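You operate a simulated robot arm through the tools that you are given. There is no shell and no other tool.

Carry out the task below with a simulated two-armed robot. There is one attempt and no reset: what you move stays moved.

TASK
Swap the grey block for the size that the socket plate names.
Fine: draw the yellow pin, stand the old block on the teak, seat the new one, push the pin home. Set down upright: grey block.
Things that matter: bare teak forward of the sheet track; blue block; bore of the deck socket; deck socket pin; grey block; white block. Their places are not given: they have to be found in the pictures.

It is judged by the outcome, as a careful person would: the job done as asked, and still so three seconds after it is handed in. It fails if anything else is knocked over, pushed out of place, dropped, spilled or broken.

THE ROBOT
Two 7-joint arms with two-finger grippers on one trunk that stands fixed in place. Base frame: the origin is at the foot of the trunk, x ahead of it, y to its left, z up. Units: mm, degrees, N and s.
The left shoulder is at [78, 151, 938], the right one opposite. With the tool pointing down near the work surface each hand reaches from about 260 to 800 mm from the base axis, measured 20 degrees to its own side. Payload 2.54 kg a hand.
The tool frame of a hand sits at the grasp point between the pads (the TCP): z along the fingers, y along the line on which they close. The tips reach 30 mm beyond it. Largest opening 116 mm; the body of the gripper starts 95 mm behind the TCP.
Orientation is told as [roll, pitch, yaw] about the base's x, y, z axes, in that order, counted from this pose: with the fingers straight down and closing along the base's y, the tool's x points along the base's -x, its y along +y and its z along -z.

THE INTERFACE
- The arms move only by the tool play_rows. It takes "left_series", "right_series" or both (then of equal length, played together; a hand with none holds still); each is a list that holds one entry, the list of rows, each a list of 7 numbers: the shift along the tool's x, y, z in mm, then the turn, a rotation vector about the tool's x, y, z in degrees, then the gripper command, from -1 (shut) to 1 (fully open), values between in proportion. In form: [[[tx, ty, tz, ax, ay, az, grip], ...]]. A call has 1 to 20 rows; each row is the pose to reach, as a shift and turn from the pose commanded when the call began, along the tool's axes at that moment. Rows are played at 5 a second. More than 50 mm and 8.6 degrees between two rows, or a gripper value outside its range, and nothing of the call is played. Where a pose cannot be reached the arm comes as near as it can. A force on the tool above 50 N (or 10 N above the force at the start of the call, whichever is more), or a blocked arm, ends the call early, and 0.2 s more pass. Each finger travels about 72 mm/s and halts on what it meets, pressing with about 23 N; the grip force reading is that of the motor and also rises with nothing between the fingers. The clock runs only during rows and for 0.2 s after the last one: add rows that repeat a pose to give the fingers time. It gives the time, the measured TCP pose, the force on the tool (base axes), the opening and the grip force at its end, in the units of the frame above (readings bear some noise), with the torque about the TCP (base axes, N m) and any sound that the robot's microphone picked up.
- Cameras (640 x 400 px; columns grow to the right, rows downward): "scene" is now at [148.7, 51.2, 1064.3]; the picture's right is [0.53, -0.85, 0.00], its down [-0.46, -0.29, -0.84] and it looks along [0.71, 0.45, -0.54] (base axes); focal length 317 px, centre (320, 200). "left" rides on the left gripper at [69, 15, -122] in its tool frame; the picture's right is [-0.21, 0.98, 0.00], its down [-0.83, -0.18, -0.53] and it looks along [-0.52, -0.11, 0.85] (tool axes); focal length 251 px, centre (320, 200). "right" rides on the right gripper at [69, -15, -122] in its tool frame; the picture's right is [0.21, 0.98, 0.00], its down [-0.83, 0.18, -0.53] and it looks along [-0.52, 0.11, 0.85] (tool axes); focal length 251 px, centre (320, 200).
- grab_frame(camera): a new picture of that camera. The clock stands still meanwhile.
- slide_trunk(by): slides the trunk up (or, below 0, down) by that many mm; the arms and the scene camera ride with it, the base frame stays. It gives what a move gives, with no picture.
- pan_tilt(pan, tilt): turns the head with the scene camera to pan (to the left, within 80 degrees either way) and tilt (down, from -29 to 69), counted from straight ahead of the robot. It gives what a move gives.
- probe_pixels(camera, pixels): for up to 12 pixels [column, row] of the newest picture of that camera ("zoom" is the newest enlarged one), the place [x, y, z] in the base frame of the surface seen there, good to about 2 mm, but the place of the scene camera against the robot may be out by one fixed shift of up to 12 mm in any direction. The clock stands still meanwhile.
- inspect(camera, box): a new picture of the part [left, top, right, bottom] of that camera's present view, enlarged. The clock stands still meanwhile.
- sign_off(): hands the job in; it is judged then, once.

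Leave the grippers open and the arms clear of the work at the hand-in unless told otherwise.

The tools are called after "Emit:" as name(argument=value, ...) on one line, values as JSON. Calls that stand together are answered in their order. play_rows: Moves the arms, as the interface text tells. Its arguments: {"type":"object","properties":{"left_series":{"type":"array","items":{"type":"array","items":{"type":"array","items":{"type":"number"}}}},"right_series":{"type":"array","items":{"type":"array","items":{"type":"array","items":{"type":"number"}}}}},"required":[]} The other tools are called the same way: slide_trunk (by) slides the trunk up or down; pan_tilt (pan, tilt) turns the head that bears the scene camera; grab_frame (camera) takes a picture; probe_pixels (camera, pixels) gives the place of the surface under pixels of a picture; inspect (camera, box) takes an enlarged picture of a part of a camera's view; sign_off () hands the job in.

At the start:

```text
clock: 0.0
left_ee_pos: [366.2, 380.0, 826.3]
left_tcp_rot: [0.0, -0.1, 0.1]
left_ft_force: [-0.1, -0.4, -0.2]
left_moment: [-0.01, 0.01, -0.02]
left_finger_gap: 115.9
left_grip_force: 0.1
right_ee_pos: [477.2, 69.6, 820.6]
right_tcp_rot: [-0.1, -0.1, 0.0]
right_ft_force: [-0.5, 0.6, 0.9]
right_moment: [0.01, 0.03, -0.02]
right_finger_gap: 115.9
right_grip_force: 0.1
trunk travel left (down, up): [-175.0, 114.0]
head pan, tilt: [32.1, 32.9]
```

scene: 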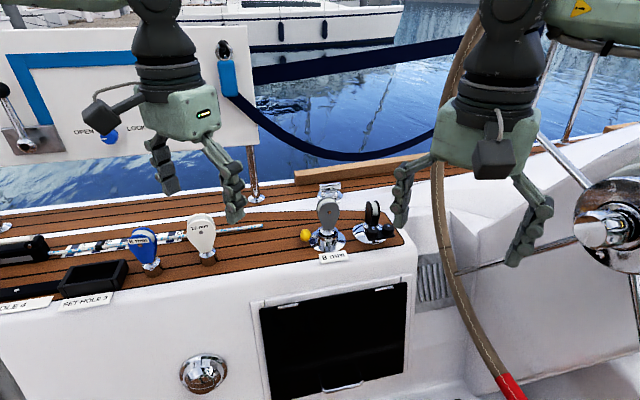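
right: 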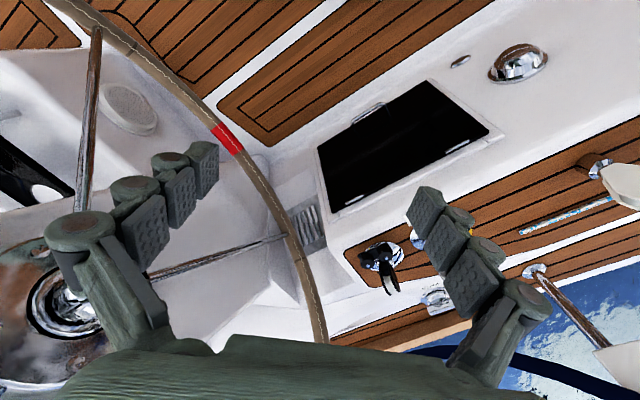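
left: 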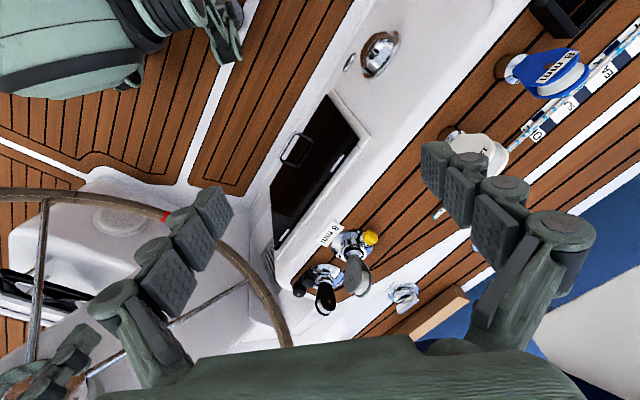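

I see the grey block in the deck socket near scene (327,225), a yellow pin knob at (305,235), the blue block at (145,245), the white block at (202,235), and a plate at (332,257). I'll take enlarged views to read the labels.

Emit:
inspect(camera="scene", box=[270, 170, 430, 270])

Emit:
inspect(camera="scene", box=[100, 190, 280, 302])

Emit:
inspect(camera="left", box=[270, 190, 430, 320])

Emit:
inspect(camera="left", box=[420, 20, 640, 240])

```text
4.00 times, centred on (350, 220) of scene
```

zoom: 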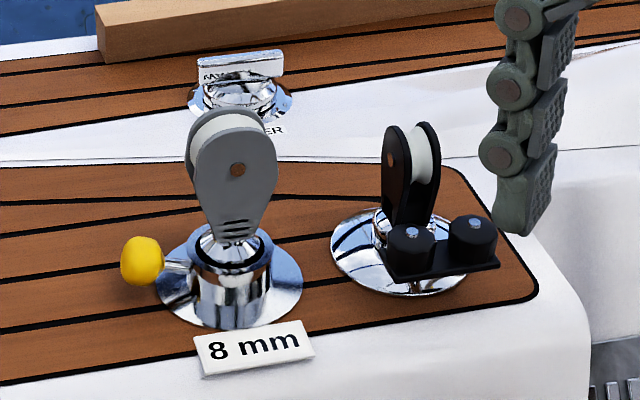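

```text
3.56 times, centred on (190, 246) of scene
```

zoom: 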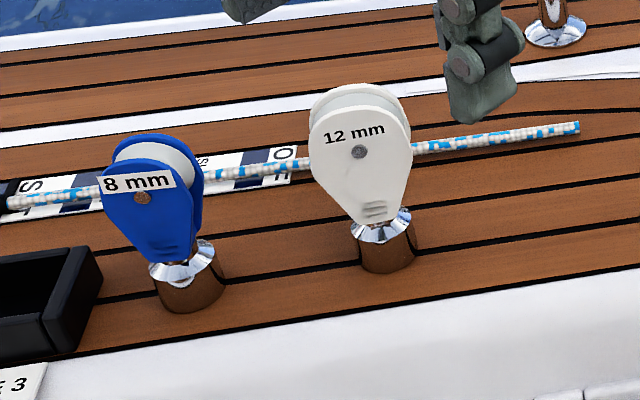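

```text
3.08 times, centred on (350, 255) of left
```

zoom: 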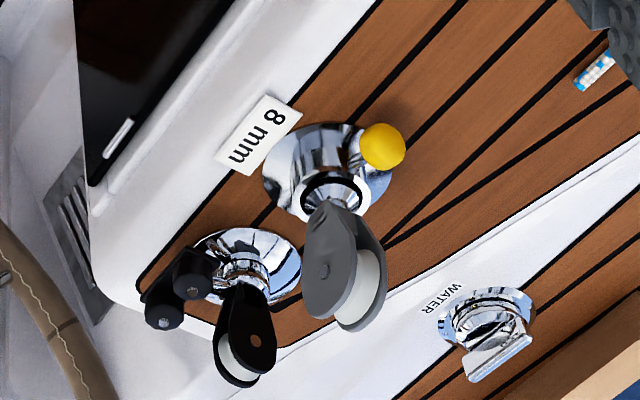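

```text
1.82 times, centred on (530, 130) of left
```

zoom: 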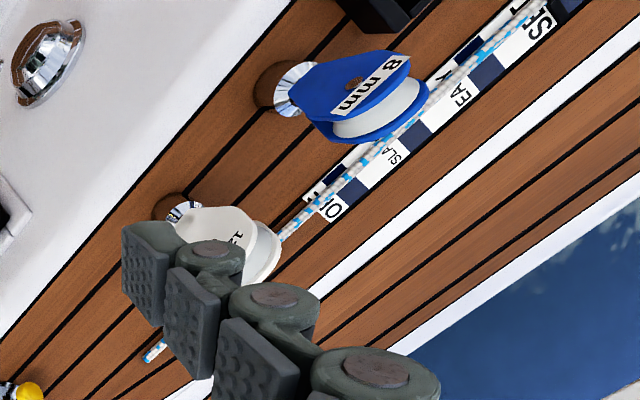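

The plate reads "8 mm" and the blue block is marked "8 mm" (white is 12 mm). Next I'll probe key points and look around for the sheet track and the bare teak.

Emit:
pan_tilt(pan=55, tilt=38)

Emit:
grab_frame(camera="scene")

Emit:
inspect(camera="scene", box=[120, 150, 440, 350])

```text
clock: 0.9
left_ee_pos: [366.4, 379.8, 824.9]
left_tcp_rot: [0.1, 0.0, 0.1]
left_ft_force: [-0.1, -0.1, -0.6]
left_moment: [-0.03, 0.0, -0.02]
left_finger_gap: 116.0
left_grip_force: 0.1
right_ee_pos: [476.2, 69.0, 821.8]
right_tcp_rot: [0.1, 0.0, 0.1]
right_ft_force: [0.1, 0.1, 0.1]
right_moment: [-0.02, 0.01, 0.0]
right_finger_gap: 116.0
right_grip_force: 0.1
trunk travel left (down, up): [-175.0, 114.0]
head pan, tilt: [55.0, 38.0]
```

```text
taken
```

scene: 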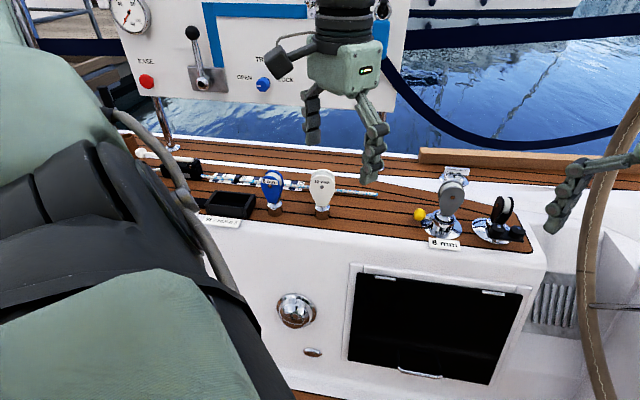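

```text
2.00 times, centred on (280, 250) of scene
```

zoom: 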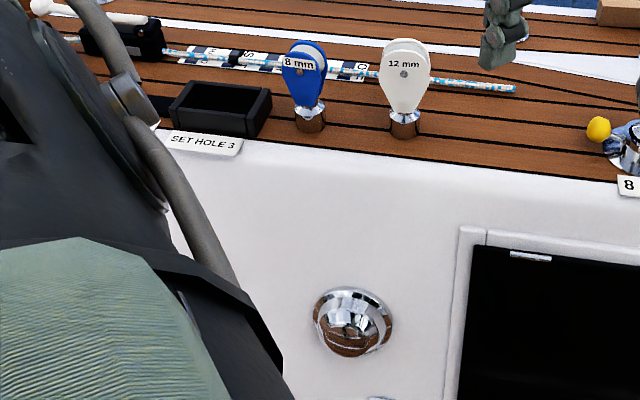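

I'll probe deck points in this view to get the layout.

Emit:
probe_pixels(camera="scene", pixels=[[272, 211], [322, 211], [420, 215], [443, 243], [452, 185], [272, 180], [321, 180], [375, 194], [230, 195], [495, 240], [360, 215], [200, 200]])

Emit:
pan_tilt(pan=75, tilt=45)

Emit:
grab_frame(camera="scene")

```text
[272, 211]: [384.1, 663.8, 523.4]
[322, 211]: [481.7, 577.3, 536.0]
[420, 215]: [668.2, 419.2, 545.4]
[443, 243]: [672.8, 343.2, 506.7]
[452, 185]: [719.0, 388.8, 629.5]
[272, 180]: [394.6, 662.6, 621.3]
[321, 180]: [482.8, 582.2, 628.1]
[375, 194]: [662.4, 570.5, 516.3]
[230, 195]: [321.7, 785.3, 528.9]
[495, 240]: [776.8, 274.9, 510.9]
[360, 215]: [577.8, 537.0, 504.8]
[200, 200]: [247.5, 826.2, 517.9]
```

```text
clock: 1.7
left_ee_pos: [366.7, 379.6, 825.5]
left_tcp_rot: [0.1, -0.1, 0.2]
left_ft_force: [-0.4, 0.0, -0.3]
left_moment: [0.02, -0.01, 0.02]
left_finger_gap: 115.7
left_grip_force: 0.0
right_ee_pos: [476.9, 69.2, 821.0]
right_tcp_rot: [0.0, 0.0, 0.0]
right_ft_force: [0.1, -0.4, -0.6]
right_moment: [0.03, 0.01, 0.01]
right_finger_gap: 115.7
right_grip_force: 0.0
trunk travel left (down, up): [-175.0, 114.0]
head pan, tilt: [75.0, 45.0]
```

```text
taken
```

scene: 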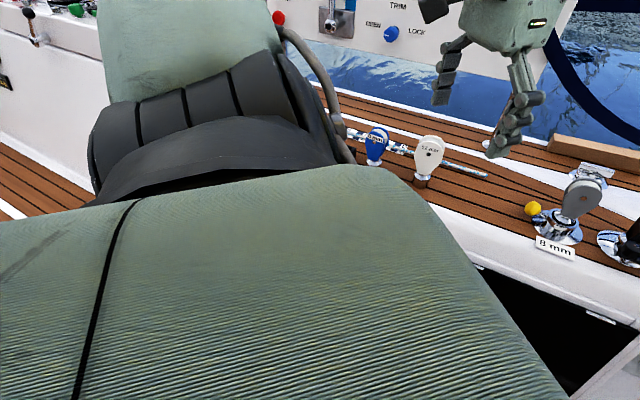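

The arm blocks this view. I'll look to the right and ahead to work out which way is forward on the boat, and go back to the first view.

Emit:
pan_tilt(pan=10, tilt=20)

Emit:
grab_frame(camera="scene")

Emit:
pan_tilt(pan=-50, tilt=20)

Emit:
grab_frame(camera="scene")

Emit:
pan_tilt(pan=50, tilt=10)

Emit:
grab_frame(camera="scene")

Emit:
pan_tilt(pan=40, tilt=38)

Emit:
grab_frame(camera="scene")

Emit:
inspect(camera="scene", box=[0, 150, 240, 300])

```text
clock: 3.1
left_ee_pos: [366.6, 379.9, 824.1]
left_tcp_rot: [0.0, -0.1, 0.2]
left_ft_force: [-1.0, -0.1, 0.5]
left_moment: [-0.02, 0.04, -0.03]
left_finger_gap: 115.7
left_grip_force: 0.0
right_ee_pos: [476.2, 68.8, 821.5]
right_tcp_rot: [0.0, 0.0, 0.0]
right_ft_force: [0.4, 0.1, 0.3]
right_moment: [-0.03, 0.01, -0.02]
right_finger_gap: 115.6
right_grip_force: 0.1
trunk travel left (down, up): [-175.0, 114.0]
head pan, tilt: [10.0, 20.0]
```

```text
taken
```

scene: 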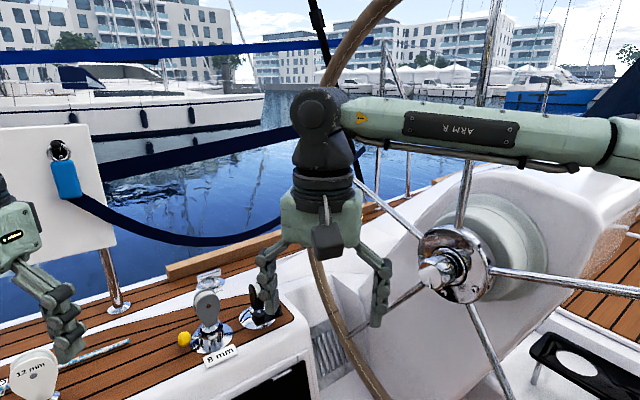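

```text
clock: 4.4
left_ee_pos: [366.0, 379.5, 824.9]
left_tcp_rot: [0.0, -0.1, 0.0]
left_ft_force: [-0.3, 0.1, -0.1]
left_moment: [0.02, 0.04, 0.03]
left_finger_gap: 115.8
left_grip_force: 0.1
right_ee_pos: [476.9, 69.9, 820.6]
right_tcp_rot: [0.0, 0.0, -0.1]
right_ft_force: [-0.6, -0.2, 0.5]
right_moment: [-0.03, 0.01, 0.02]
right_finger_gap: 116.0
right_grip_force: 0.0
trunk travel left (down, up): [-175.0, 114.0]
head pan, tilt: [-50.0, 20.0]
```

```text
taken
```

scene: 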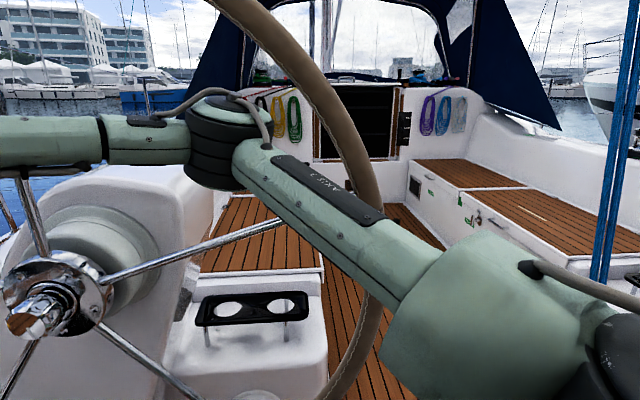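

```text
clock: 6.1
left_ee_pos: [367.0, 379.3, 824.2]
left_tcp_rot: [0.0, -0.1, 0.1]
left_ft_force: [0.0, -1.1, 0.0]
left_moment: [-0.02, 0.02, -0.02]
left_finger_gap: 116.2
left_grip_force: 0.1
right_ee_pos: [477.3, 68.6, 821.9]
right_tcp_rot: [0.1, 0.0, 0.0]
right_ft_force: [-0.1, -0.4, 0.7]
right_moment: [0.02, 0.0, -0.01]
right_finger_gap: 116.1
right_grip_force: 0.0
trunk travel left (down, up): [-175.0, 114.0]
head pan, tilt: [50.0, 10.0]
```

```text
taken
```

scene: 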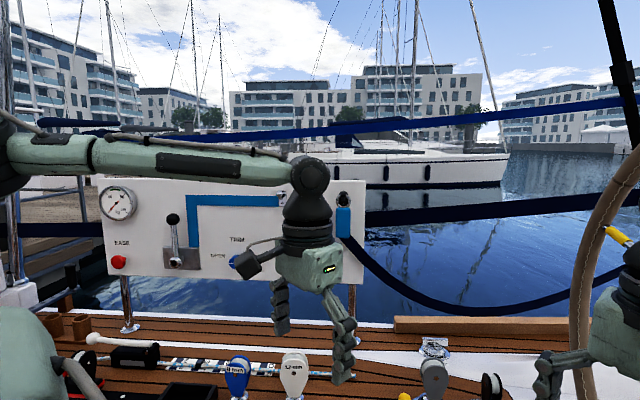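

```text
clock: 7.0
left_ee_pos: [367.2, 378.6, 825.0]
left_tcp_rot: [0.0, -0.1, 0.1]
left_ft_force: [-0.2, -0.1, 0.1]
left_moment: [0.01, 0.0, 0.0]
left_finger_gap: 116.2
left_grip_force: 0.0
right_ee_pos: [476.1, 68.6, 820.2]
right_tcp_rot: [-0.1, 0.0, 0.0]
right_ft_force: [-0.2, -0.2, 0.7]
right_moment: [0.01, 0.01, -0.01]
right_finger_gap: 115.9
right_grip_force: 0.0
trunk travel left (down, up): [-175.0, 114.0]
head pan, tilt: [40.0, 38.0]
```

```text
taken
```

scene: 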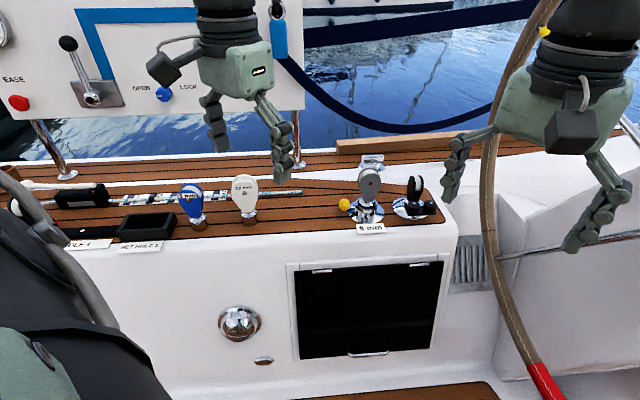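

```text
2.67 times, centred on (120, 225) of scene
```

zoom: 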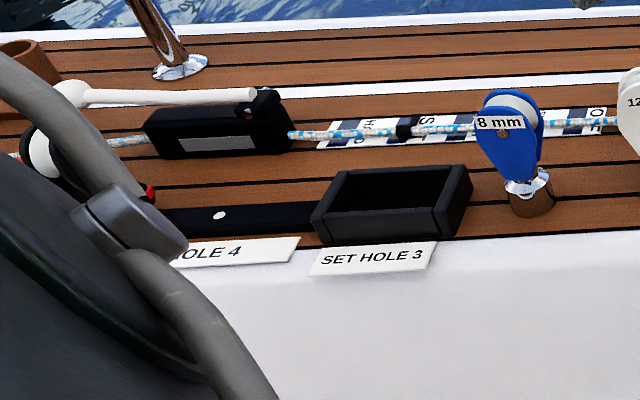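

Forward (companionway) is to the right of the view, so "bare teak forward of the sheet track" is the clear stretch between the white block and the socket. I'll probe obstacles (panel lower edge, strut, strap, wood rail, wheel rim) and the bare teak before moving.

Emit:
probe_pixels(camera="scene", pixels=[[300, 106], [60, 120], [298, 160], [340, 118], [345, 145], [488, 150], [492, 240], [372, 160], [292, 205], [320, 210], [300, 192], [412, 190]])

Emit:
play_rows(left_series=[[[-40, 4, 13, 0, 0, 0, 1], [-80, 8, 26, 0, 0, 0, 1], [-120, 12, 39, 0, 0, 0, 1], [-155, 16, 52, 0, 0, 0, 1], [-190, 20, 60, 0, 0, 0, 1], [-190, 20, 60, 0, 0, 0, 1]]])

Emit:
grab_frame(camera="left")

```text
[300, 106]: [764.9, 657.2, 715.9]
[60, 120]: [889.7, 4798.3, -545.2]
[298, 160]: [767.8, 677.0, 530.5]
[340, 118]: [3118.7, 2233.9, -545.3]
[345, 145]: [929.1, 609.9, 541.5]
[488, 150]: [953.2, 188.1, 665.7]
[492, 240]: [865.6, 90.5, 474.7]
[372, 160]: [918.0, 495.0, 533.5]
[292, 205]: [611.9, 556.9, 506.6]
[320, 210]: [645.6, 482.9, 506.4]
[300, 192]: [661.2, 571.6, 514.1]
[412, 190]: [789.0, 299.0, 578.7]
```

```text
clock: 8.4
left_ee_pos: [559.0, 402.5, 768.8]
left_tcp_rot: [0.1, -0.2, 0.1]
left_ft_force: [0.6, -0.4, -1.0]
left_moment: [0.03, 0.01, -0.01]
left_finger_gap: 116.1
left_grip_force: 0.1
right_ee_pos: [476.7, 68.6, 821.0]
right_tcp_rot: [-0.1, 0.0, 0.1]
right_ft_force: [0.4, -0.3, -0.3]
right_moment: [0.01, 0.01, -0.02]
right_finger_gap: 116.1
right_grip_force: 0.1
trunk travel left (down, up): [-175.0, 114.0]
head pan, tilt: [40.0, 38.0]
```

```text
taken
```

left: 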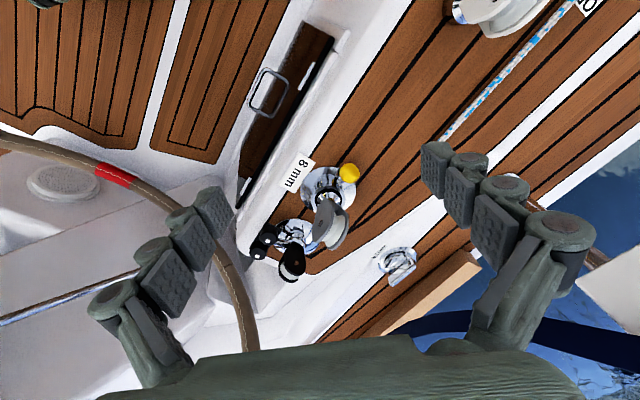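

The left camera now sees the socket at about (325,190). I'll enlarge and probe it.

Emit:
inspect(camera="left", box=[265, 140, 385, 290])

Emit:
probe_pixels(camera="left", pixels=[[349, 173], [333, 190], [320, 178], [322, 240], [346, 230], [330, 205], [295, 172], [292, 235], [291, 262], [360, 185]])

```text
2.67 times, centred on (325, 215) of left
```

zoom: 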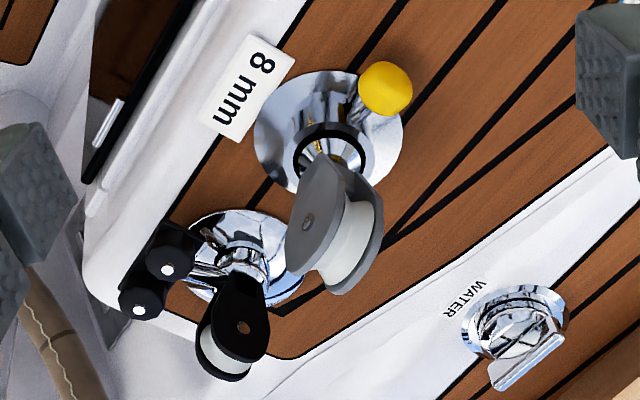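

```text
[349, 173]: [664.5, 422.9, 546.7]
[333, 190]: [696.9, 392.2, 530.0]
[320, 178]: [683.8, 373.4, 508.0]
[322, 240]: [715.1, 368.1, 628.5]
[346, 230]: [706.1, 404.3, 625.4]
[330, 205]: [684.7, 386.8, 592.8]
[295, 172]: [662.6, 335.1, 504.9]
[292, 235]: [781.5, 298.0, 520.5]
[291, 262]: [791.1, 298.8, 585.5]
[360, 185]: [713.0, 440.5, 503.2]
```

Next a tight scene zoom on the socket and grey block, to get pin direction and block shape.

Emit:
inspect(camera="scene", box=[325, 150, 405, 250])

Emit:
inspect(camera="scene", box=[170, 165, 270, 240])

```text
4.00 times, centred on (365, 200) of scene
```

zoom: 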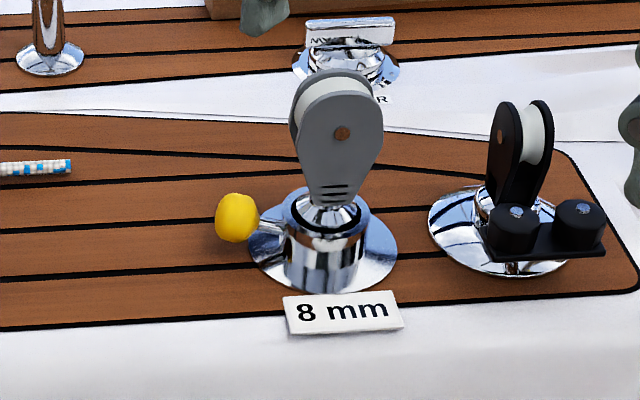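

```text
5.33 times, centred on (220, 202) of scene
```

zoom: 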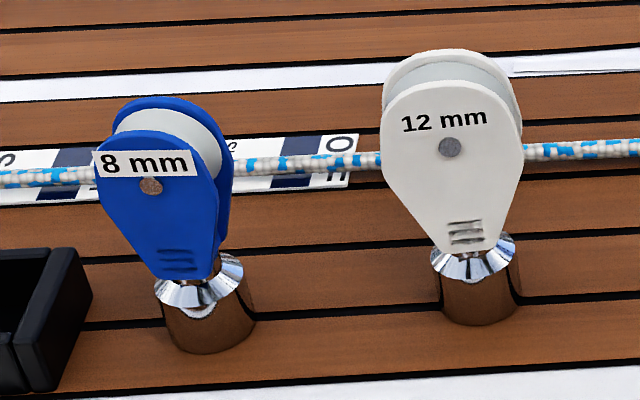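

I'll probe the latest zoom (blue and white blocks): cheek faces, tops, spigot bases, and the rope behind.

Emit:
probe_pixels(camera="zoom", pixels=[[108, 190], [190, 195], [170, 245], [150, 140], [175, 100], [225, 200], [210, 345], [205, 310], [115, 210], [200, 215], [270, 165], [185, 125]])

Emit:
probe_pixels(camera="zoom", pixels=[[395, 160], [515, 155], [465, 215], [450, 95], [455, 55], [480, 320], [475, 280], [475, 265], [555, 150], [45, 180], [60, 280], [90, 300]])

Emit:
inspect(camera="scene", box=[325, 150, 405, 250])

Emit:
probe_pixels(camera="zoom", pixels=[[237, 217], [222, 217], [270, 225], [320, 250], [310, 130], [370, 125], [340, 180], [335, 110], [335, 90], [340, 75], [345, 225], [295, 120]])

```text
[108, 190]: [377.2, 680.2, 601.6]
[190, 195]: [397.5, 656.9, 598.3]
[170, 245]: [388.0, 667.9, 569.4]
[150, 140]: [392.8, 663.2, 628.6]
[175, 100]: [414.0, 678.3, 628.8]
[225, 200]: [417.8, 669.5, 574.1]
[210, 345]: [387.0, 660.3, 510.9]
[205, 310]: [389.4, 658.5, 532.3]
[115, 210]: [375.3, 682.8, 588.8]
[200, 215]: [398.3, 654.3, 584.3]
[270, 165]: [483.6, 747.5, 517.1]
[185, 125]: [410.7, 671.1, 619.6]
```

```text
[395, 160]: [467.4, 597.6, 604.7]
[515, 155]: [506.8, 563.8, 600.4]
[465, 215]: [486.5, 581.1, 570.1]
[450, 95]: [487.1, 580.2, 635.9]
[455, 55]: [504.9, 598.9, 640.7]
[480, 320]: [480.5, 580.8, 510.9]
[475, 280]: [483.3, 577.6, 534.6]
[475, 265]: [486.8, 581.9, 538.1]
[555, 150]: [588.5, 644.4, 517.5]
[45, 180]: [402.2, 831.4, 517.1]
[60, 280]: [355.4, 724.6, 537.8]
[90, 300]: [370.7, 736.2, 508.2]
```

```text
4.00 times, centred on (365, 200) of scene
```

zoom: 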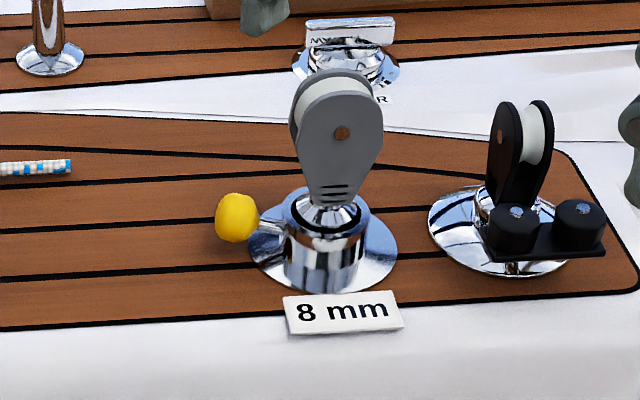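

```text
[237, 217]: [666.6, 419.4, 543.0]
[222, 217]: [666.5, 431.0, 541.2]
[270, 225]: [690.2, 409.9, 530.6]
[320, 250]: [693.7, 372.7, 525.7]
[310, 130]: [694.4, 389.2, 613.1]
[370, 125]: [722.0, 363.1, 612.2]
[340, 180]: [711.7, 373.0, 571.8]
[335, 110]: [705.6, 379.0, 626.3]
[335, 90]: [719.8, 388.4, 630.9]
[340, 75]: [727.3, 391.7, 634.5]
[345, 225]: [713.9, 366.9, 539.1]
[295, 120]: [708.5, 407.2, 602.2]
```

Readings: grey block centre is about (717,386), cheeks' plane runs along d≈(0.73,−0.69), block about 27 mm thick, top z≈635; the yellow knob is at about (673,424,537), pin axis along d. Bare teak lies around (625,500). I'll bring the left hand above the knob, turned −43° so the fingers close across the pin, and look.

Emit:
play_rows(left_series=[[[-16, 4, 12, 0, 0, 7.2, 1], [-33, 8, 24, 0, 0, 14.4, 1], [-50, 12, 36, 0, 0, 21.7, 1], [-66, 16, 48, 0, 0, 28.9, 1], [-83, 20, 60, 0, 0, 36.2, 1], [-100, 25, 70, 0, 0, 43.4, 1], [-100, 25, 70, 0, 0, 43.4, 1]]])

Emit:
grab_frame(camera="left")

Emit:
grab_frame(camera="scene")

```text
clock: 10.1
left_ee_pos: [657.0, 426.2, 695.7]
left_tcp_rot: [0.1, 0.1, -43.4]
left_ft_force: [-0.1, 0.4, 0.6]
left_moment: [0.0, 0.0, -0.01]
left_finger_gap: 116.1
left_grip_force: 0.0
right_ee_pos: [476.9, 70.5, 820.4]
right_tcp_rot: [0.0, -0.1, 0.0]
right_ft_force: [-0.8, -0.3, 0.4]
right_moment: [-0.03, 0.04, 0.01]
right_finger_gap: 116.1
right_grip_force: 0.1
trunk travel left (down, up): [-175.0, 114.0]
head pan, tilt: [40.0, 38.0]
```

```text
taken
```

left: 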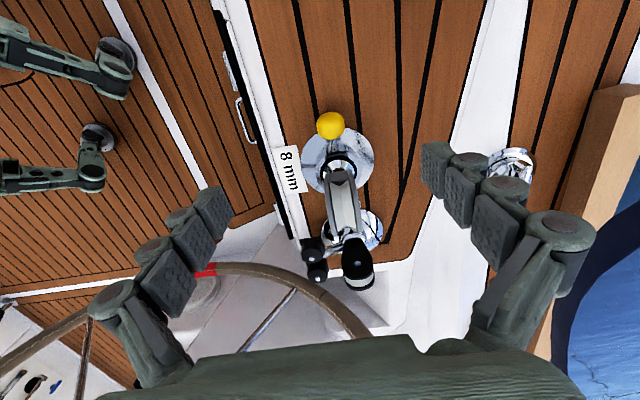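

```text
taken
```

scene: 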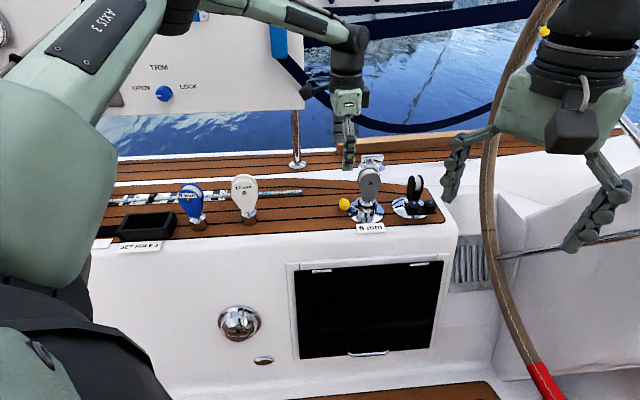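

The hand hovers above the socket, aligned. Zooming on the socket from the left camera and probing knob, pin, block, and bare teak.

Emit:
inspect(camera="left", box=[270, 95, 410, 305])

Emit:
probe_pixels(camera="left", pixels=[[330, 125], [338, 125], [322, 125], [330, 118], [330, 133], [336, 145], [341, 165], [341, 182], [329, 185], [352, 185], [357, 262], [375, 60]])

```text
1.90 times, centred on (340, 200) of left
```

zoom: 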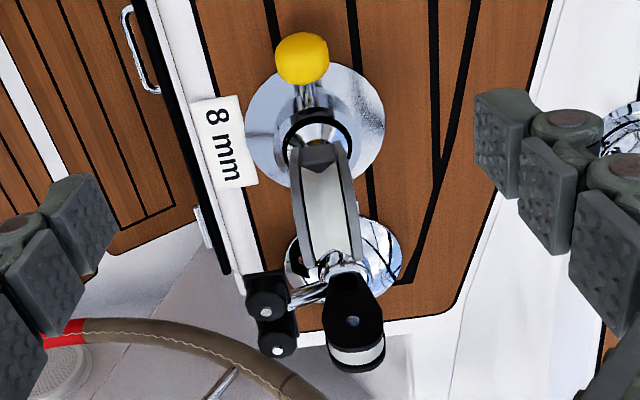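

```text
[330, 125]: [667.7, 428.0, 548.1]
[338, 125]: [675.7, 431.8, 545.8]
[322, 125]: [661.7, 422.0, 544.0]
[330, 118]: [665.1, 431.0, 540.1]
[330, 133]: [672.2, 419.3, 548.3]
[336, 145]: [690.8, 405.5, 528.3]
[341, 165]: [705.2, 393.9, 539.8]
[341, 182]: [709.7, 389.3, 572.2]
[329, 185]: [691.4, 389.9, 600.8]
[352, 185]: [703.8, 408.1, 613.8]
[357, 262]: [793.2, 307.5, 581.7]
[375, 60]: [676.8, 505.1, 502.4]
```

Knob centre by the left camera: about (671,426,538), and it lies on the block's centre plane. I'll narrow the fingers to about 60 mm and descend so they straddle the knob, tips about 8 mm above the teak.

Emit:
play_rows(left_series=[[[-5, 4.6, 0, 0, 0, 0, 0.03], [-10.3, 9.2, 20, 0, 0, 0, 0.03], [-10.3, 9.2, 60, 0, 0, 0, 0.03], [-10.3, 9.2, 100, 0, 0, 0, 0.03], [-10.3, 9.2, 100, 0, 0, 0, 0.03]]])

Emit:
grab_frame(camera="left")

Emit:
inspect(camera="scene", box=[290, 100, 450, 260])

```text
clock: 11.2
left_ee_pos: [638.7, 421.0, 615.4]
left_tcp_rot: [0.3, -0.1, -43.3]
left_ft_force: [0.2, 1.0, -0.3]
left_moment: [0.0, 0.0, 0.0]
left_finger_gap: 59.7
left_grip_force: 0.0
left hand out of reach, approached as far as the arm can: row 3, 4, 5
right_ee_pos: [476.6, 70.6, 821.5]
right_tcp_rot: [0.0, 0.0, 0.0]
right_ft_force: [-0.6, -0.3, 0.7]
right_moment: [0.0, 0.0, -0.01]
right_finger_gap: 116.2
right_grip_force: 0.1
trunk travel left (down, up): [-175.0, 114.0]
head pan, tilt: [40.0, 38.0]
```

```text
taken
```

left: 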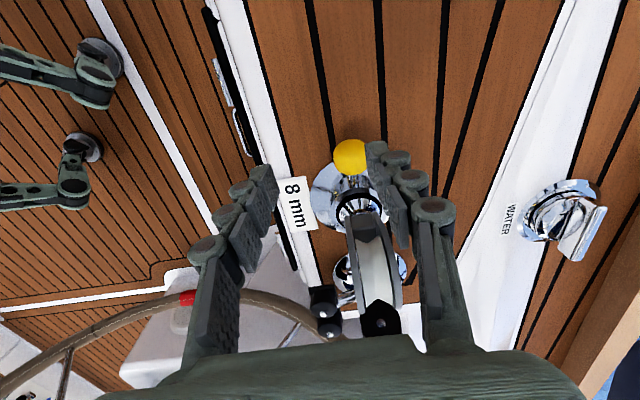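

```text
2.50 times, centred on (370, 180) of scene
```

zoom: 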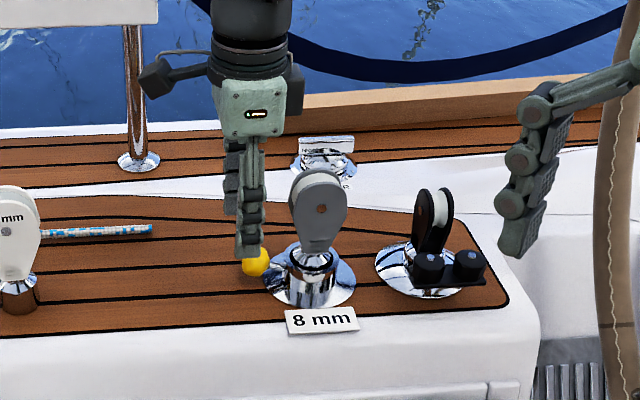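

The pose runs out of reach at this trunk height, so the trunk must go down. First I'll lift the left hand clear, then check the space around the right arm and wheel before lowering.

Emit:
play_rows(left_series=[[[5, 0, -30, 0, 0, 0, 0.03], [20, 0, -70, 0, 0, 0, 0.03], [40, 0, -110, 0, 0, 0, 0.03], [60, 0, -150, 0, 0, 0, 0.03], [60, 0, -190, 0, 0, 0, 0.03], [60, 0, -190, 0, 0, 0, 0.03]]])

Emit:
pan_tilt(pan=-15, tilt=45)

Emit:
grab_frame(camera="scene")

Emit:
grab_frame(camera="right")

```text
clock: 12.7
left_ee_pos: [594.2, 463.1, 808.6]
left_tcp_rot: [0.1, 0.0, -43.3]
left_ft_force: [-0.8, -0.5, 0.3]
left_moment: [0.0, 0.04, 0.01]
left_finger_gap: 59.5
left_grip_force: 0.0
right_ee_pos: [476.5, 69.3, 821.3]
right_tcp_rot: [0.1, 0.1, 0.1]
right_ft_force: [-0.8, 0.5, -0.4]
right_moment: [0.01, 0.0, 0.02]
right_finger_gap: 116.0
right_grip_force: 0.1
trunk travel left (down, up): [-175.0, 114.0]
head pan, tilt: [40.0, 38.0]
```

```text
clock: 13.9
left_ee_pos: [594.9, 463.7, 807.2]
left_tcp_rot: [0.2, 0.0, -43.3]
left_ft_force: [-0.4, 0.3, -0.4]
left_moment: [0.0, 0.02, -0.02]
left_finger_gap: 59.5
left_grip_force: 0.1
right_ee_pos: [476.7, 69.6, 820.5]
right_tcp_rot: [0.0, 0.1, 0.0]
right_ft_force: [-0.1, -0.6, 0.1]
right_moment: [0.05, -0.06, 0.01]
right_finger_gap: 116.3
right_grip_force: 0.0
trunk travel left (down, up): [-175.0, 114.0]
head pan, tilt: [-15.0, 45.0]
```

```text
taken
```

scene: 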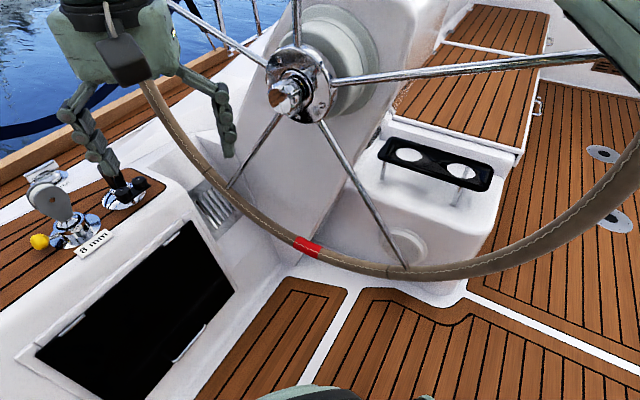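

```text
taken
```

right: 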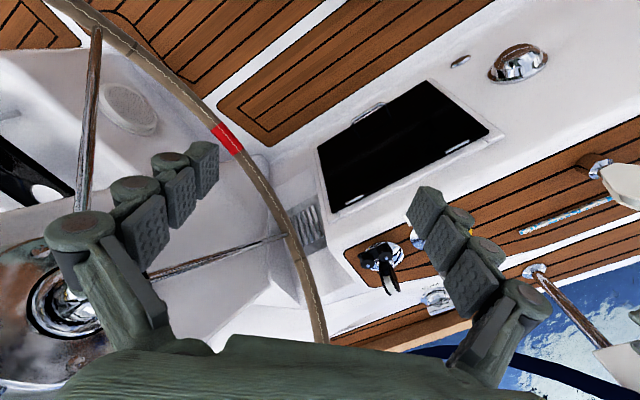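

Probing the wheel rim, hub and spokes to see clearance under the right arm.

Emit:
probe_pixels(camera="scene", pixels=[[180, 145], [240, 210], [310, 250], [430, 272], [550, 225], [620, 170], [290, 90], [600, 55], [450, 70], [350, 180], [260, 145]])

Emit:
pan_tilt(pan=-45, tilt=30)

Emit:
grab_frame(camera="scene")

```text
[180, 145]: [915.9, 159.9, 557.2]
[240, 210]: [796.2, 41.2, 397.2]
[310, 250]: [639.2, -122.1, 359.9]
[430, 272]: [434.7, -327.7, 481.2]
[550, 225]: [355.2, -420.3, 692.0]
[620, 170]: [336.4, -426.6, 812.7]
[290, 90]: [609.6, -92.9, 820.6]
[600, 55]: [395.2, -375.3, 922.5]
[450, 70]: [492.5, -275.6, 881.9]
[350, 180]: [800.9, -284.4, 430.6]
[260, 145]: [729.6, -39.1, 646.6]
```

```text
clock: 14.8
left_ee_pos: [594.7, 464.4, 808.8]
left_tcp_rot: [0.2, 0.0, -43.3]
left_ft_force: [-0.8, 0.8, 0.6]
left_moment: [0.0, 0.03, -0.01]
left_finger_gap: 59.7
left_grip_force: 0.0
right_ee_pos: [475.8, 70.4, 821.1]
right_tcp_rot: [-0.1, 0.0, 0.1]
right_ft_force: [0.3, 0.1, 0.7]
right_moment: [0.04, -0.03, 0.02]
right_finger_gap: 116.0
right_grip_force: 0.2
trunk travel left (down, up): [-175.0, 114.0]
head pan, tilt: [-45.0, 30.0]
```

```text
taken
```

scene: 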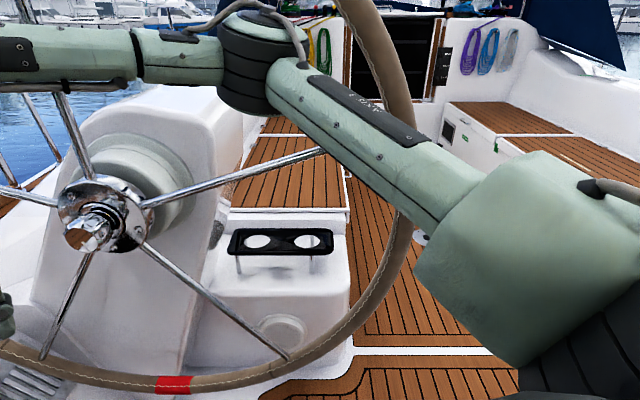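

Checking where the right elbow and forearm are relative to the wheel plane.

Emit:
probe_pixels(camera="scene", pixels=[[260, 60], [240, 90], [225, 50], [300, 80], [180, 60], [60, 60], [400, 150], [350, 110], [395, 60], [370, 330], [390, 100]])

```text
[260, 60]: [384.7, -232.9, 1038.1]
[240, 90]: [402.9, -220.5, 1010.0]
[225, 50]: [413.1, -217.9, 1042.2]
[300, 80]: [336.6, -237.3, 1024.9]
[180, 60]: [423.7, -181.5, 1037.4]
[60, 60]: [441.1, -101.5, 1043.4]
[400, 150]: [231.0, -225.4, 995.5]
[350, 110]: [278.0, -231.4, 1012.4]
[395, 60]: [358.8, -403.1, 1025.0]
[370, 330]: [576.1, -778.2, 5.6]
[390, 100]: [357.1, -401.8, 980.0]
```

The earlier miss doesn't look like pure stretch; it may be a wrist limit at that yaw. Lowering the trunk would bring the right elbow close to the wheel spokes, so I'll first test reach with the left hand over clear teak near (650,450), at yaw 0 and staying above z 590.

Emit:
play_rows(left_series=[[[-8, 5, 35, 0, 0, -7.2, 0.03], [-16, 10, 70, 0, 0, -14.4, 0.03], [-25, 14, 100, 0, 0, -21.7, 0.03], [-33, 19, 120, 0, 0, -28.9, 0.03], [-42, 24, 120, 0, 0, -36.2, 0.03], [-49.6, 28.3, 120, 0, 0, -43.3, 0.03], [-49.6, 28.3, 165, 0, 0, -43.3, 0.03], [-49.6, 28.3, 210, 0, 0, -43.3, 0.03], [-49.6, 28.3, 210, 0, 0, -43.3, 0.03]]])

```text
clock: 16.8
left_ee_pos: [632.8, 447.3, 609.9]
left_tcp_rot: [0.1, -0.2, 0.0]
left_ft_force: [0.6, 0.2, -0.1]
left_moment: [0.0, 0.0, -0.01]
left_finger_gap: 59.6
left_grip_force: 0.1
left hand out of reach, approached as far as the arm can: row 8, 9
right_ee_pos: [476.2, 70.2, 821.4]
right_tcp_rot: [0.0, -0.1, 0.0]
right_ft_force: [-0.2, 0.0, 0.3]
right_moment: [-0.02, 0.02, 0.0]
right_finger_gap: 115.8
right_grip_force: 0.1
trunk travel left (down, up): [-175.0, 114.0]
head pan, tilt: [-45.0, 30.0]
```

Yaw is not the cause; the reach needs a lower trunk. First I'll lift the left hand, and at the same time shift the right hand left so that its elbow turns away from the wheel, and then check the elbow position.

Emit:
play_rows(left_series=[[[0, 0, -40, 0, 0, 0, 0.03], [0, 0, -80, 0, 0, 0, 0.03], [15, 0, -120, 0, 0, 0, 0.03], [30, 0, -160, 0, 0, 0, 0.03], [30, 0, -195, 0, 0, 0, 0.03], [30, 0, -195, 0, 0, 0, 0.03]]], right_series=[[[7, 20, 0, 0, 0, 0, 0.5], [14, 40, 0, 0, 0, 0, 0.03], [21, 60, 0, 0, 0, 0, 0.03], [28, 80, 0, 0, 0, 0, 0.03], [37, 100, 0, 0, 0, 0, 0.03], [37, 100, 0, 0, 0, 0, 0.03]]])

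Emit:
grab_frame(camera="scene")

Emit:
probe_pixels(camera="scene", pixels=[[260, 60], [240, 90], [225, 50], [200, 80], [180, 60], [150, 60], [60, 60], [350, 110]])

```text
clock: 18.2
left_ee_pos: [603.3, 449.2, 801.6]
left_tcp_rot: [0.1, 0.0, 0.0]
left_ft_force: [0.4, -1.3, 0.9]
left_moment: [0.01, -0.01, 0.01]
left_finger_gap: 59.9
left_grip_force: 0.1
right_ee_pos: [439.9, 169.6, 820.9]
right_tcp_rot: [0.1, 0.0, 0.0]
right_ft_force: [0.6, -0.3, -0.7]
right_moment: [0.0, 0.02, 0.0]
right_finger_gap: 59.7
right_grip_force: 0.1
trunk travel left (down, up): [-175.0, 114.0]
head pan, tilt: [-45.0, 30.0]
```

```text
taken
```

scene: 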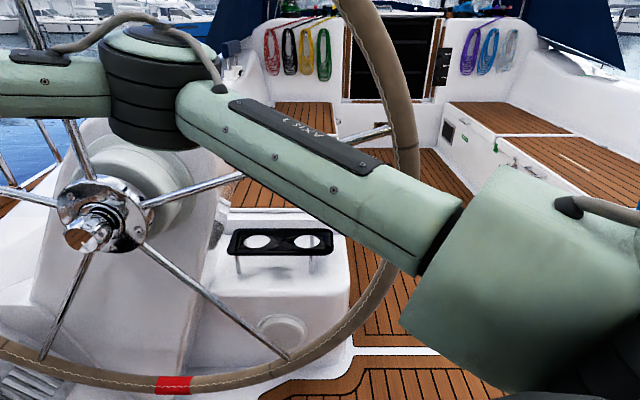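

```text
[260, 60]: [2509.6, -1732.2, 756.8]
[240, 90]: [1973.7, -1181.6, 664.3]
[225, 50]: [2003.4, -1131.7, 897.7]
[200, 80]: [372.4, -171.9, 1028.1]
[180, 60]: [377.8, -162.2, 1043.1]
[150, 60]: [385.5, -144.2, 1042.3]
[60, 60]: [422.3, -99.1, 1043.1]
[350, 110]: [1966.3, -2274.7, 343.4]
```

The right elbow now has roughly 55 mm more clearance from the wheel plane. Before lowering I'll check what is below the left arm's elbow.

Emit:
pan_tilt(pan=78, tilt=20)

Emit:
grab_frame(camera="scene")

Emit:
grab_frame(camera="right")

```text
clock: 20.3
left_ee_pos: [604.3, 448.5, 801.8]
left_tcp_rot: [0.0, -0.1, 0.0]
left_ft_force: [-0.7, -0.5, -0.4]
left_moment: [0.01, 0.01, 0.03]
left_finger_gap: 59.7
left_grip_force: 0.0
right_ee_pos: [439.3, 170.1, 821.7]
right_tcp_rot: [0.0, 0.0, 0.1]
right_ft_force: [0.0, 0.1, -1.1]
right_moment: [0.01, 0.0, 0.03]
right_finger_gap: 59.8
right_grip_force: 0.2
trunk travel left (down, up): [-175.0, 114.0]
head pan, tilt: [78.0, 20.0]
```

```text
taken
```

scene: 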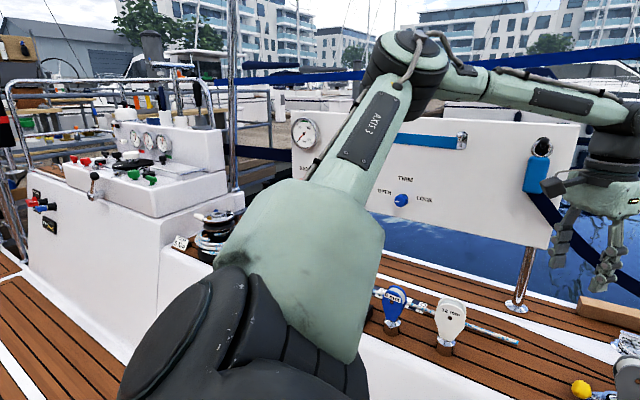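

```text
taken
```

right: 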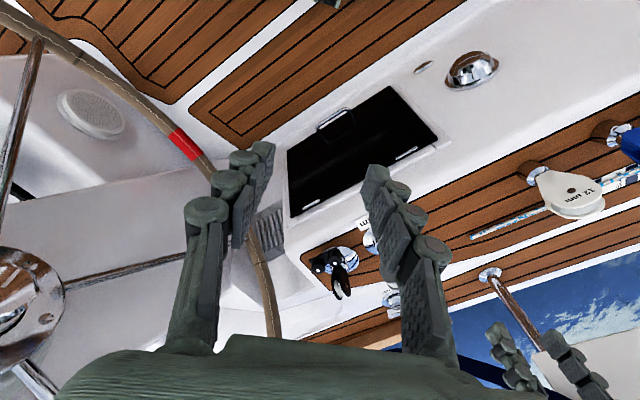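

Probing the left elbow, panel face, winch and panel edge.

Emit:
probe_pixels(camera="scene", pixels=[[400, 70], [390, 130], [480, 90], [560, 90], [305, 135], [460, 140], [540, 150], [212, 235], [330, 160], [550, 200], [300, 300], [455, 70]])

```text
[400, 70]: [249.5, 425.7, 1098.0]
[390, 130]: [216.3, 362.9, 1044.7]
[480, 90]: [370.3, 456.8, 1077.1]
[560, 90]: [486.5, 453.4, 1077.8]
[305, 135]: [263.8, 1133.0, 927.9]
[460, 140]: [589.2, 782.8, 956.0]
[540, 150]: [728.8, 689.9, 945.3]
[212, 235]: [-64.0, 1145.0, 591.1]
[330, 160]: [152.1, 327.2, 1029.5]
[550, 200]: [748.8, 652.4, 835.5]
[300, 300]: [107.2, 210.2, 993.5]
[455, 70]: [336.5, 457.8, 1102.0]
```

The left elbow at about (260,460,1090) is far from the panel, and nothing is below it within 170 mm. Lowering the trunk by 100 first and checking the forces.

Emit:
slide_trunk(by=-100)

Emit:
pan_tilt(pan=-30, tilt=25)

Emit:
grab_frame(camera="scene")

```text
clock: 21.6
left_ee_pos: [602.8, 448.6, 702.2]
left_tcp_rot: [0.0, -0.1, 0.0]
left_ft_force: [-0.2, -0.7, -0.2]
left_moment: [0.02, 0.0, 0.02]
left_finger_gap: 59.7
left_grip_force: 0.1
right_ee_pos: [440.1, 169.3, 721.9]
right_tcp_rot: [0.0, 0.0, 0.1]
right_ft_force: [0.5, -0.7, 0.2]
right_moment: [0.05, -0.03, 0.01]
right_finger_gap: 59.6
right_grip_force: 0.1
trunk travel left (down, up): [-75.0, 214.0]
head pan, tilt: [78.0, 20.0]
```

```text
clock: 23.5
left_ee_pos: [603.7, 450.2, 702.4]
left_tcp_rot: [0.0, 0.0, 0.0]
left_ft_force: [-0.5, -0.3, 0.8]
left_moment: [-0.03, -0.02, 0.02]
left_finger_gap: 59.8
left_grip_force: 0.0
right_ee_pos: [439.6, 170.3, 720.7]
right_tcp_rot: [0.0, 0.0, 0.0]
right_ft_force: [0.1, 0.2, 0.1]
right_moment: [0.01, 0.04, -0.04]
right_finger_gap: 59.5
right_grip_force: 0.0
trunk travel left (down, up): [-75.0, 214.0]
head pan, tilt: [-30.0, 25.0]
```

```text
taken
```

scene: 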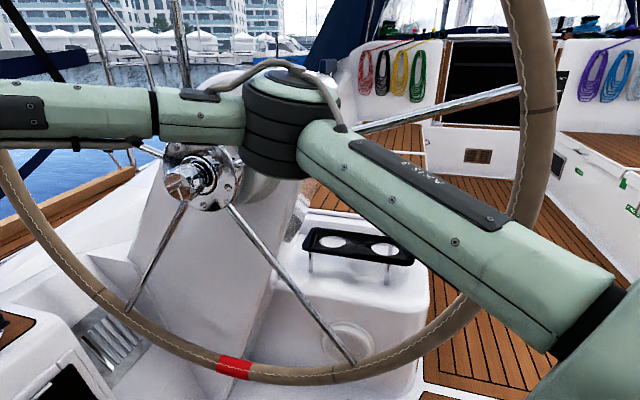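

Clearance still looks fine, forces are quiet. Lowering another 70 mm.

Emit:
slide_trunk(by=-70)

Emit:
grab_frame(camera="scene")

Emit:
probe_pixels(camera="scene", pixels=[[300, 110], [290, 165], [330, 90], [250, 110], [470, 100], [190, 185]])

```text
clock: 24.5
left_ee_pos: [602.4, 448.7, 633.1]
left_tcp_rot: [0.0, -0.1, 0.0]
left_ft_force: [-0.7, -0.1, 0.2]
left_moment: [0.0, -0.01, 0.0]
left_finger_gap: 59.8
left_grip_force: 0.1
right_ee_pos: [438.6, 170.1, 652.7]
right_tcp_rot: [-0.1, 0.1, 0.1]
right_ft_force: [-1.0, -0.2, -0.1]
right_moment: [0.01, -0.01, -0.02]
right_finger_gap: 59.7
right_grip_force: 0.1
trunk travel left (down, up): [-5.0, 284.0]
head pan, tilt: [-30.0, 25.0]
```

```text
taken
```

scene: 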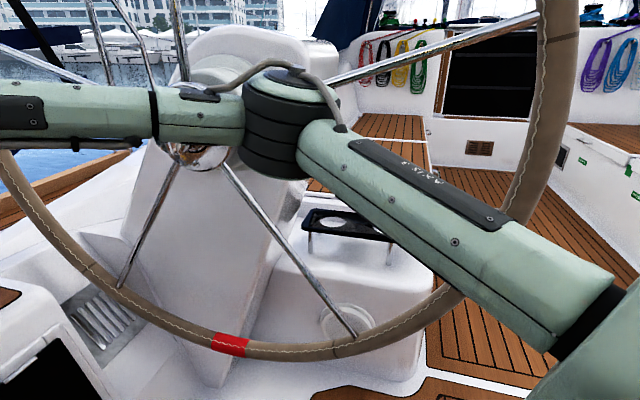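

```text
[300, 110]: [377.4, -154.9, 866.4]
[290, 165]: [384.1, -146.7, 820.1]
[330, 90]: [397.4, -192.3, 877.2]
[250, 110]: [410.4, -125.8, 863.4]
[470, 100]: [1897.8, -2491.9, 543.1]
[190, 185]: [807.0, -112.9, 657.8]
```

Trunk is lowered safely. Now I rotate the left hand to −43.4° and move over the knob at z≈600, then look.

Emit:
play_rows(left_series=[[[0, 0, 0, 0, 0, 7.2, 0.03], [0, 0, 0, 0, 0, 14.4, 0.03], [0, 0, 0, 0, 0, 21.7, 0.03], [-10, -3, 0, 0, 0, 28.9, 0.03], [-20, -6, 0, 0, 0, 36.2, 0.03], [-45, -15, 0, 0, 0, 43.4, 0.03], [-68.5, -23, 20, 0, 0, 43.4, 0.03], [-68.5, -23, 33, 0, 0, 43.4, 0.03], [-68.5, -23, 33, 0, 0, 43.4, 0.03]]])

Emit:
grab_frame(camera="left")

Emit:
probe_pixels(camera="left", pixels=[[320, 120], [330, 120], [310, 120], [320, 110], [320, 130]])

```text
clock: 26.5
left_ee_pos: [676.4, 424.8, 598.8]
left_tcp_rot: [0.1, 0.0, -43.4]
left_ft_force: [0.2, 0.6, 0.2]
left_moment: [0.01, -0.01, 0.0]
left_finger_gap: 59.7
left_grip_force: 0.0
right_ee_pos: [439.8, 169.1, 651.3]
right_tcp_rot: [0.0, 0.0, -0.1]
right_ft_force: [-0.1, -0.6, -0.1]
right_moment: [0.02, 0.03, 0.01]
right_finger_gap: 59.8
right_grip_force: 0.1
trunk travel left (down, up): [-5.0, 284.0]
head pan, tilt: [-30.0, 25.0]
```

```text
taken
```

left: 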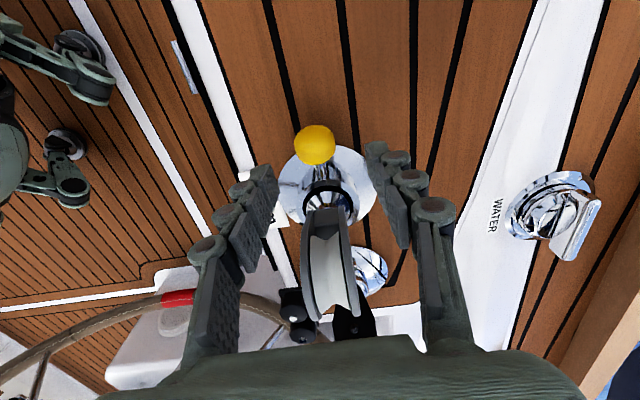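

```text
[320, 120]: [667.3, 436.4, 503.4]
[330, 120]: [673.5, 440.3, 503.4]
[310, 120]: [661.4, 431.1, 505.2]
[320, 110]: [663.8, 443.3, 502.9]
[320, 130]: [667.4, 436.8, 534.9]
```

The hand reached. Knob is at about (315,145) in the left picture; probing it and the block at closer range.

Emit:
probe_pixels(camera="left", pixels=[[315, 145], [297, 145], [332, 145], [315, 128], [315, 160], [324, 172], [320, 210], [343, 210], [306, 215], [325, 184], [310, 222], [348, 240]])

Emit:
inspect(camera="left", box=[260, 110, 400, 230])

```text
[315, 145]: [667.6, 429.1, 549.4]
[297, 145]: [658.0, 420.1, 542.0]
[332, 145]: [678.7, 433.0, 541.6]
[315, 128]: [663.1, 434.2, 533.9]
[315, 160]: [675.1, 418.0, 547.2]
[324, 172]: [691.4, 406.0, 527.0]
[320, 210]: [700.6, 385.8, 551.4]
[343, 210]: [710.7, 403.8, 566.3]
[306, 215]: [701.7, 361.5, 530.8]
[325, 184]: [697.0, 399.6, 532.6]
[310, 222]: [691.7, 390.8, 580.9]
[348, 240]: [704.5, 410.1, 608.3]
```

```text
3.33 times, centred on (330, 170) of left
```

zoom: 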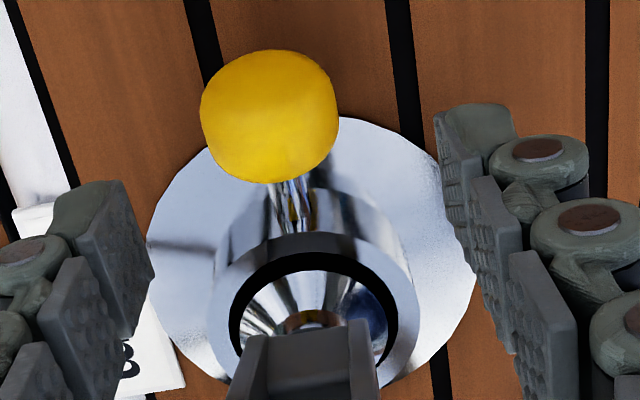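

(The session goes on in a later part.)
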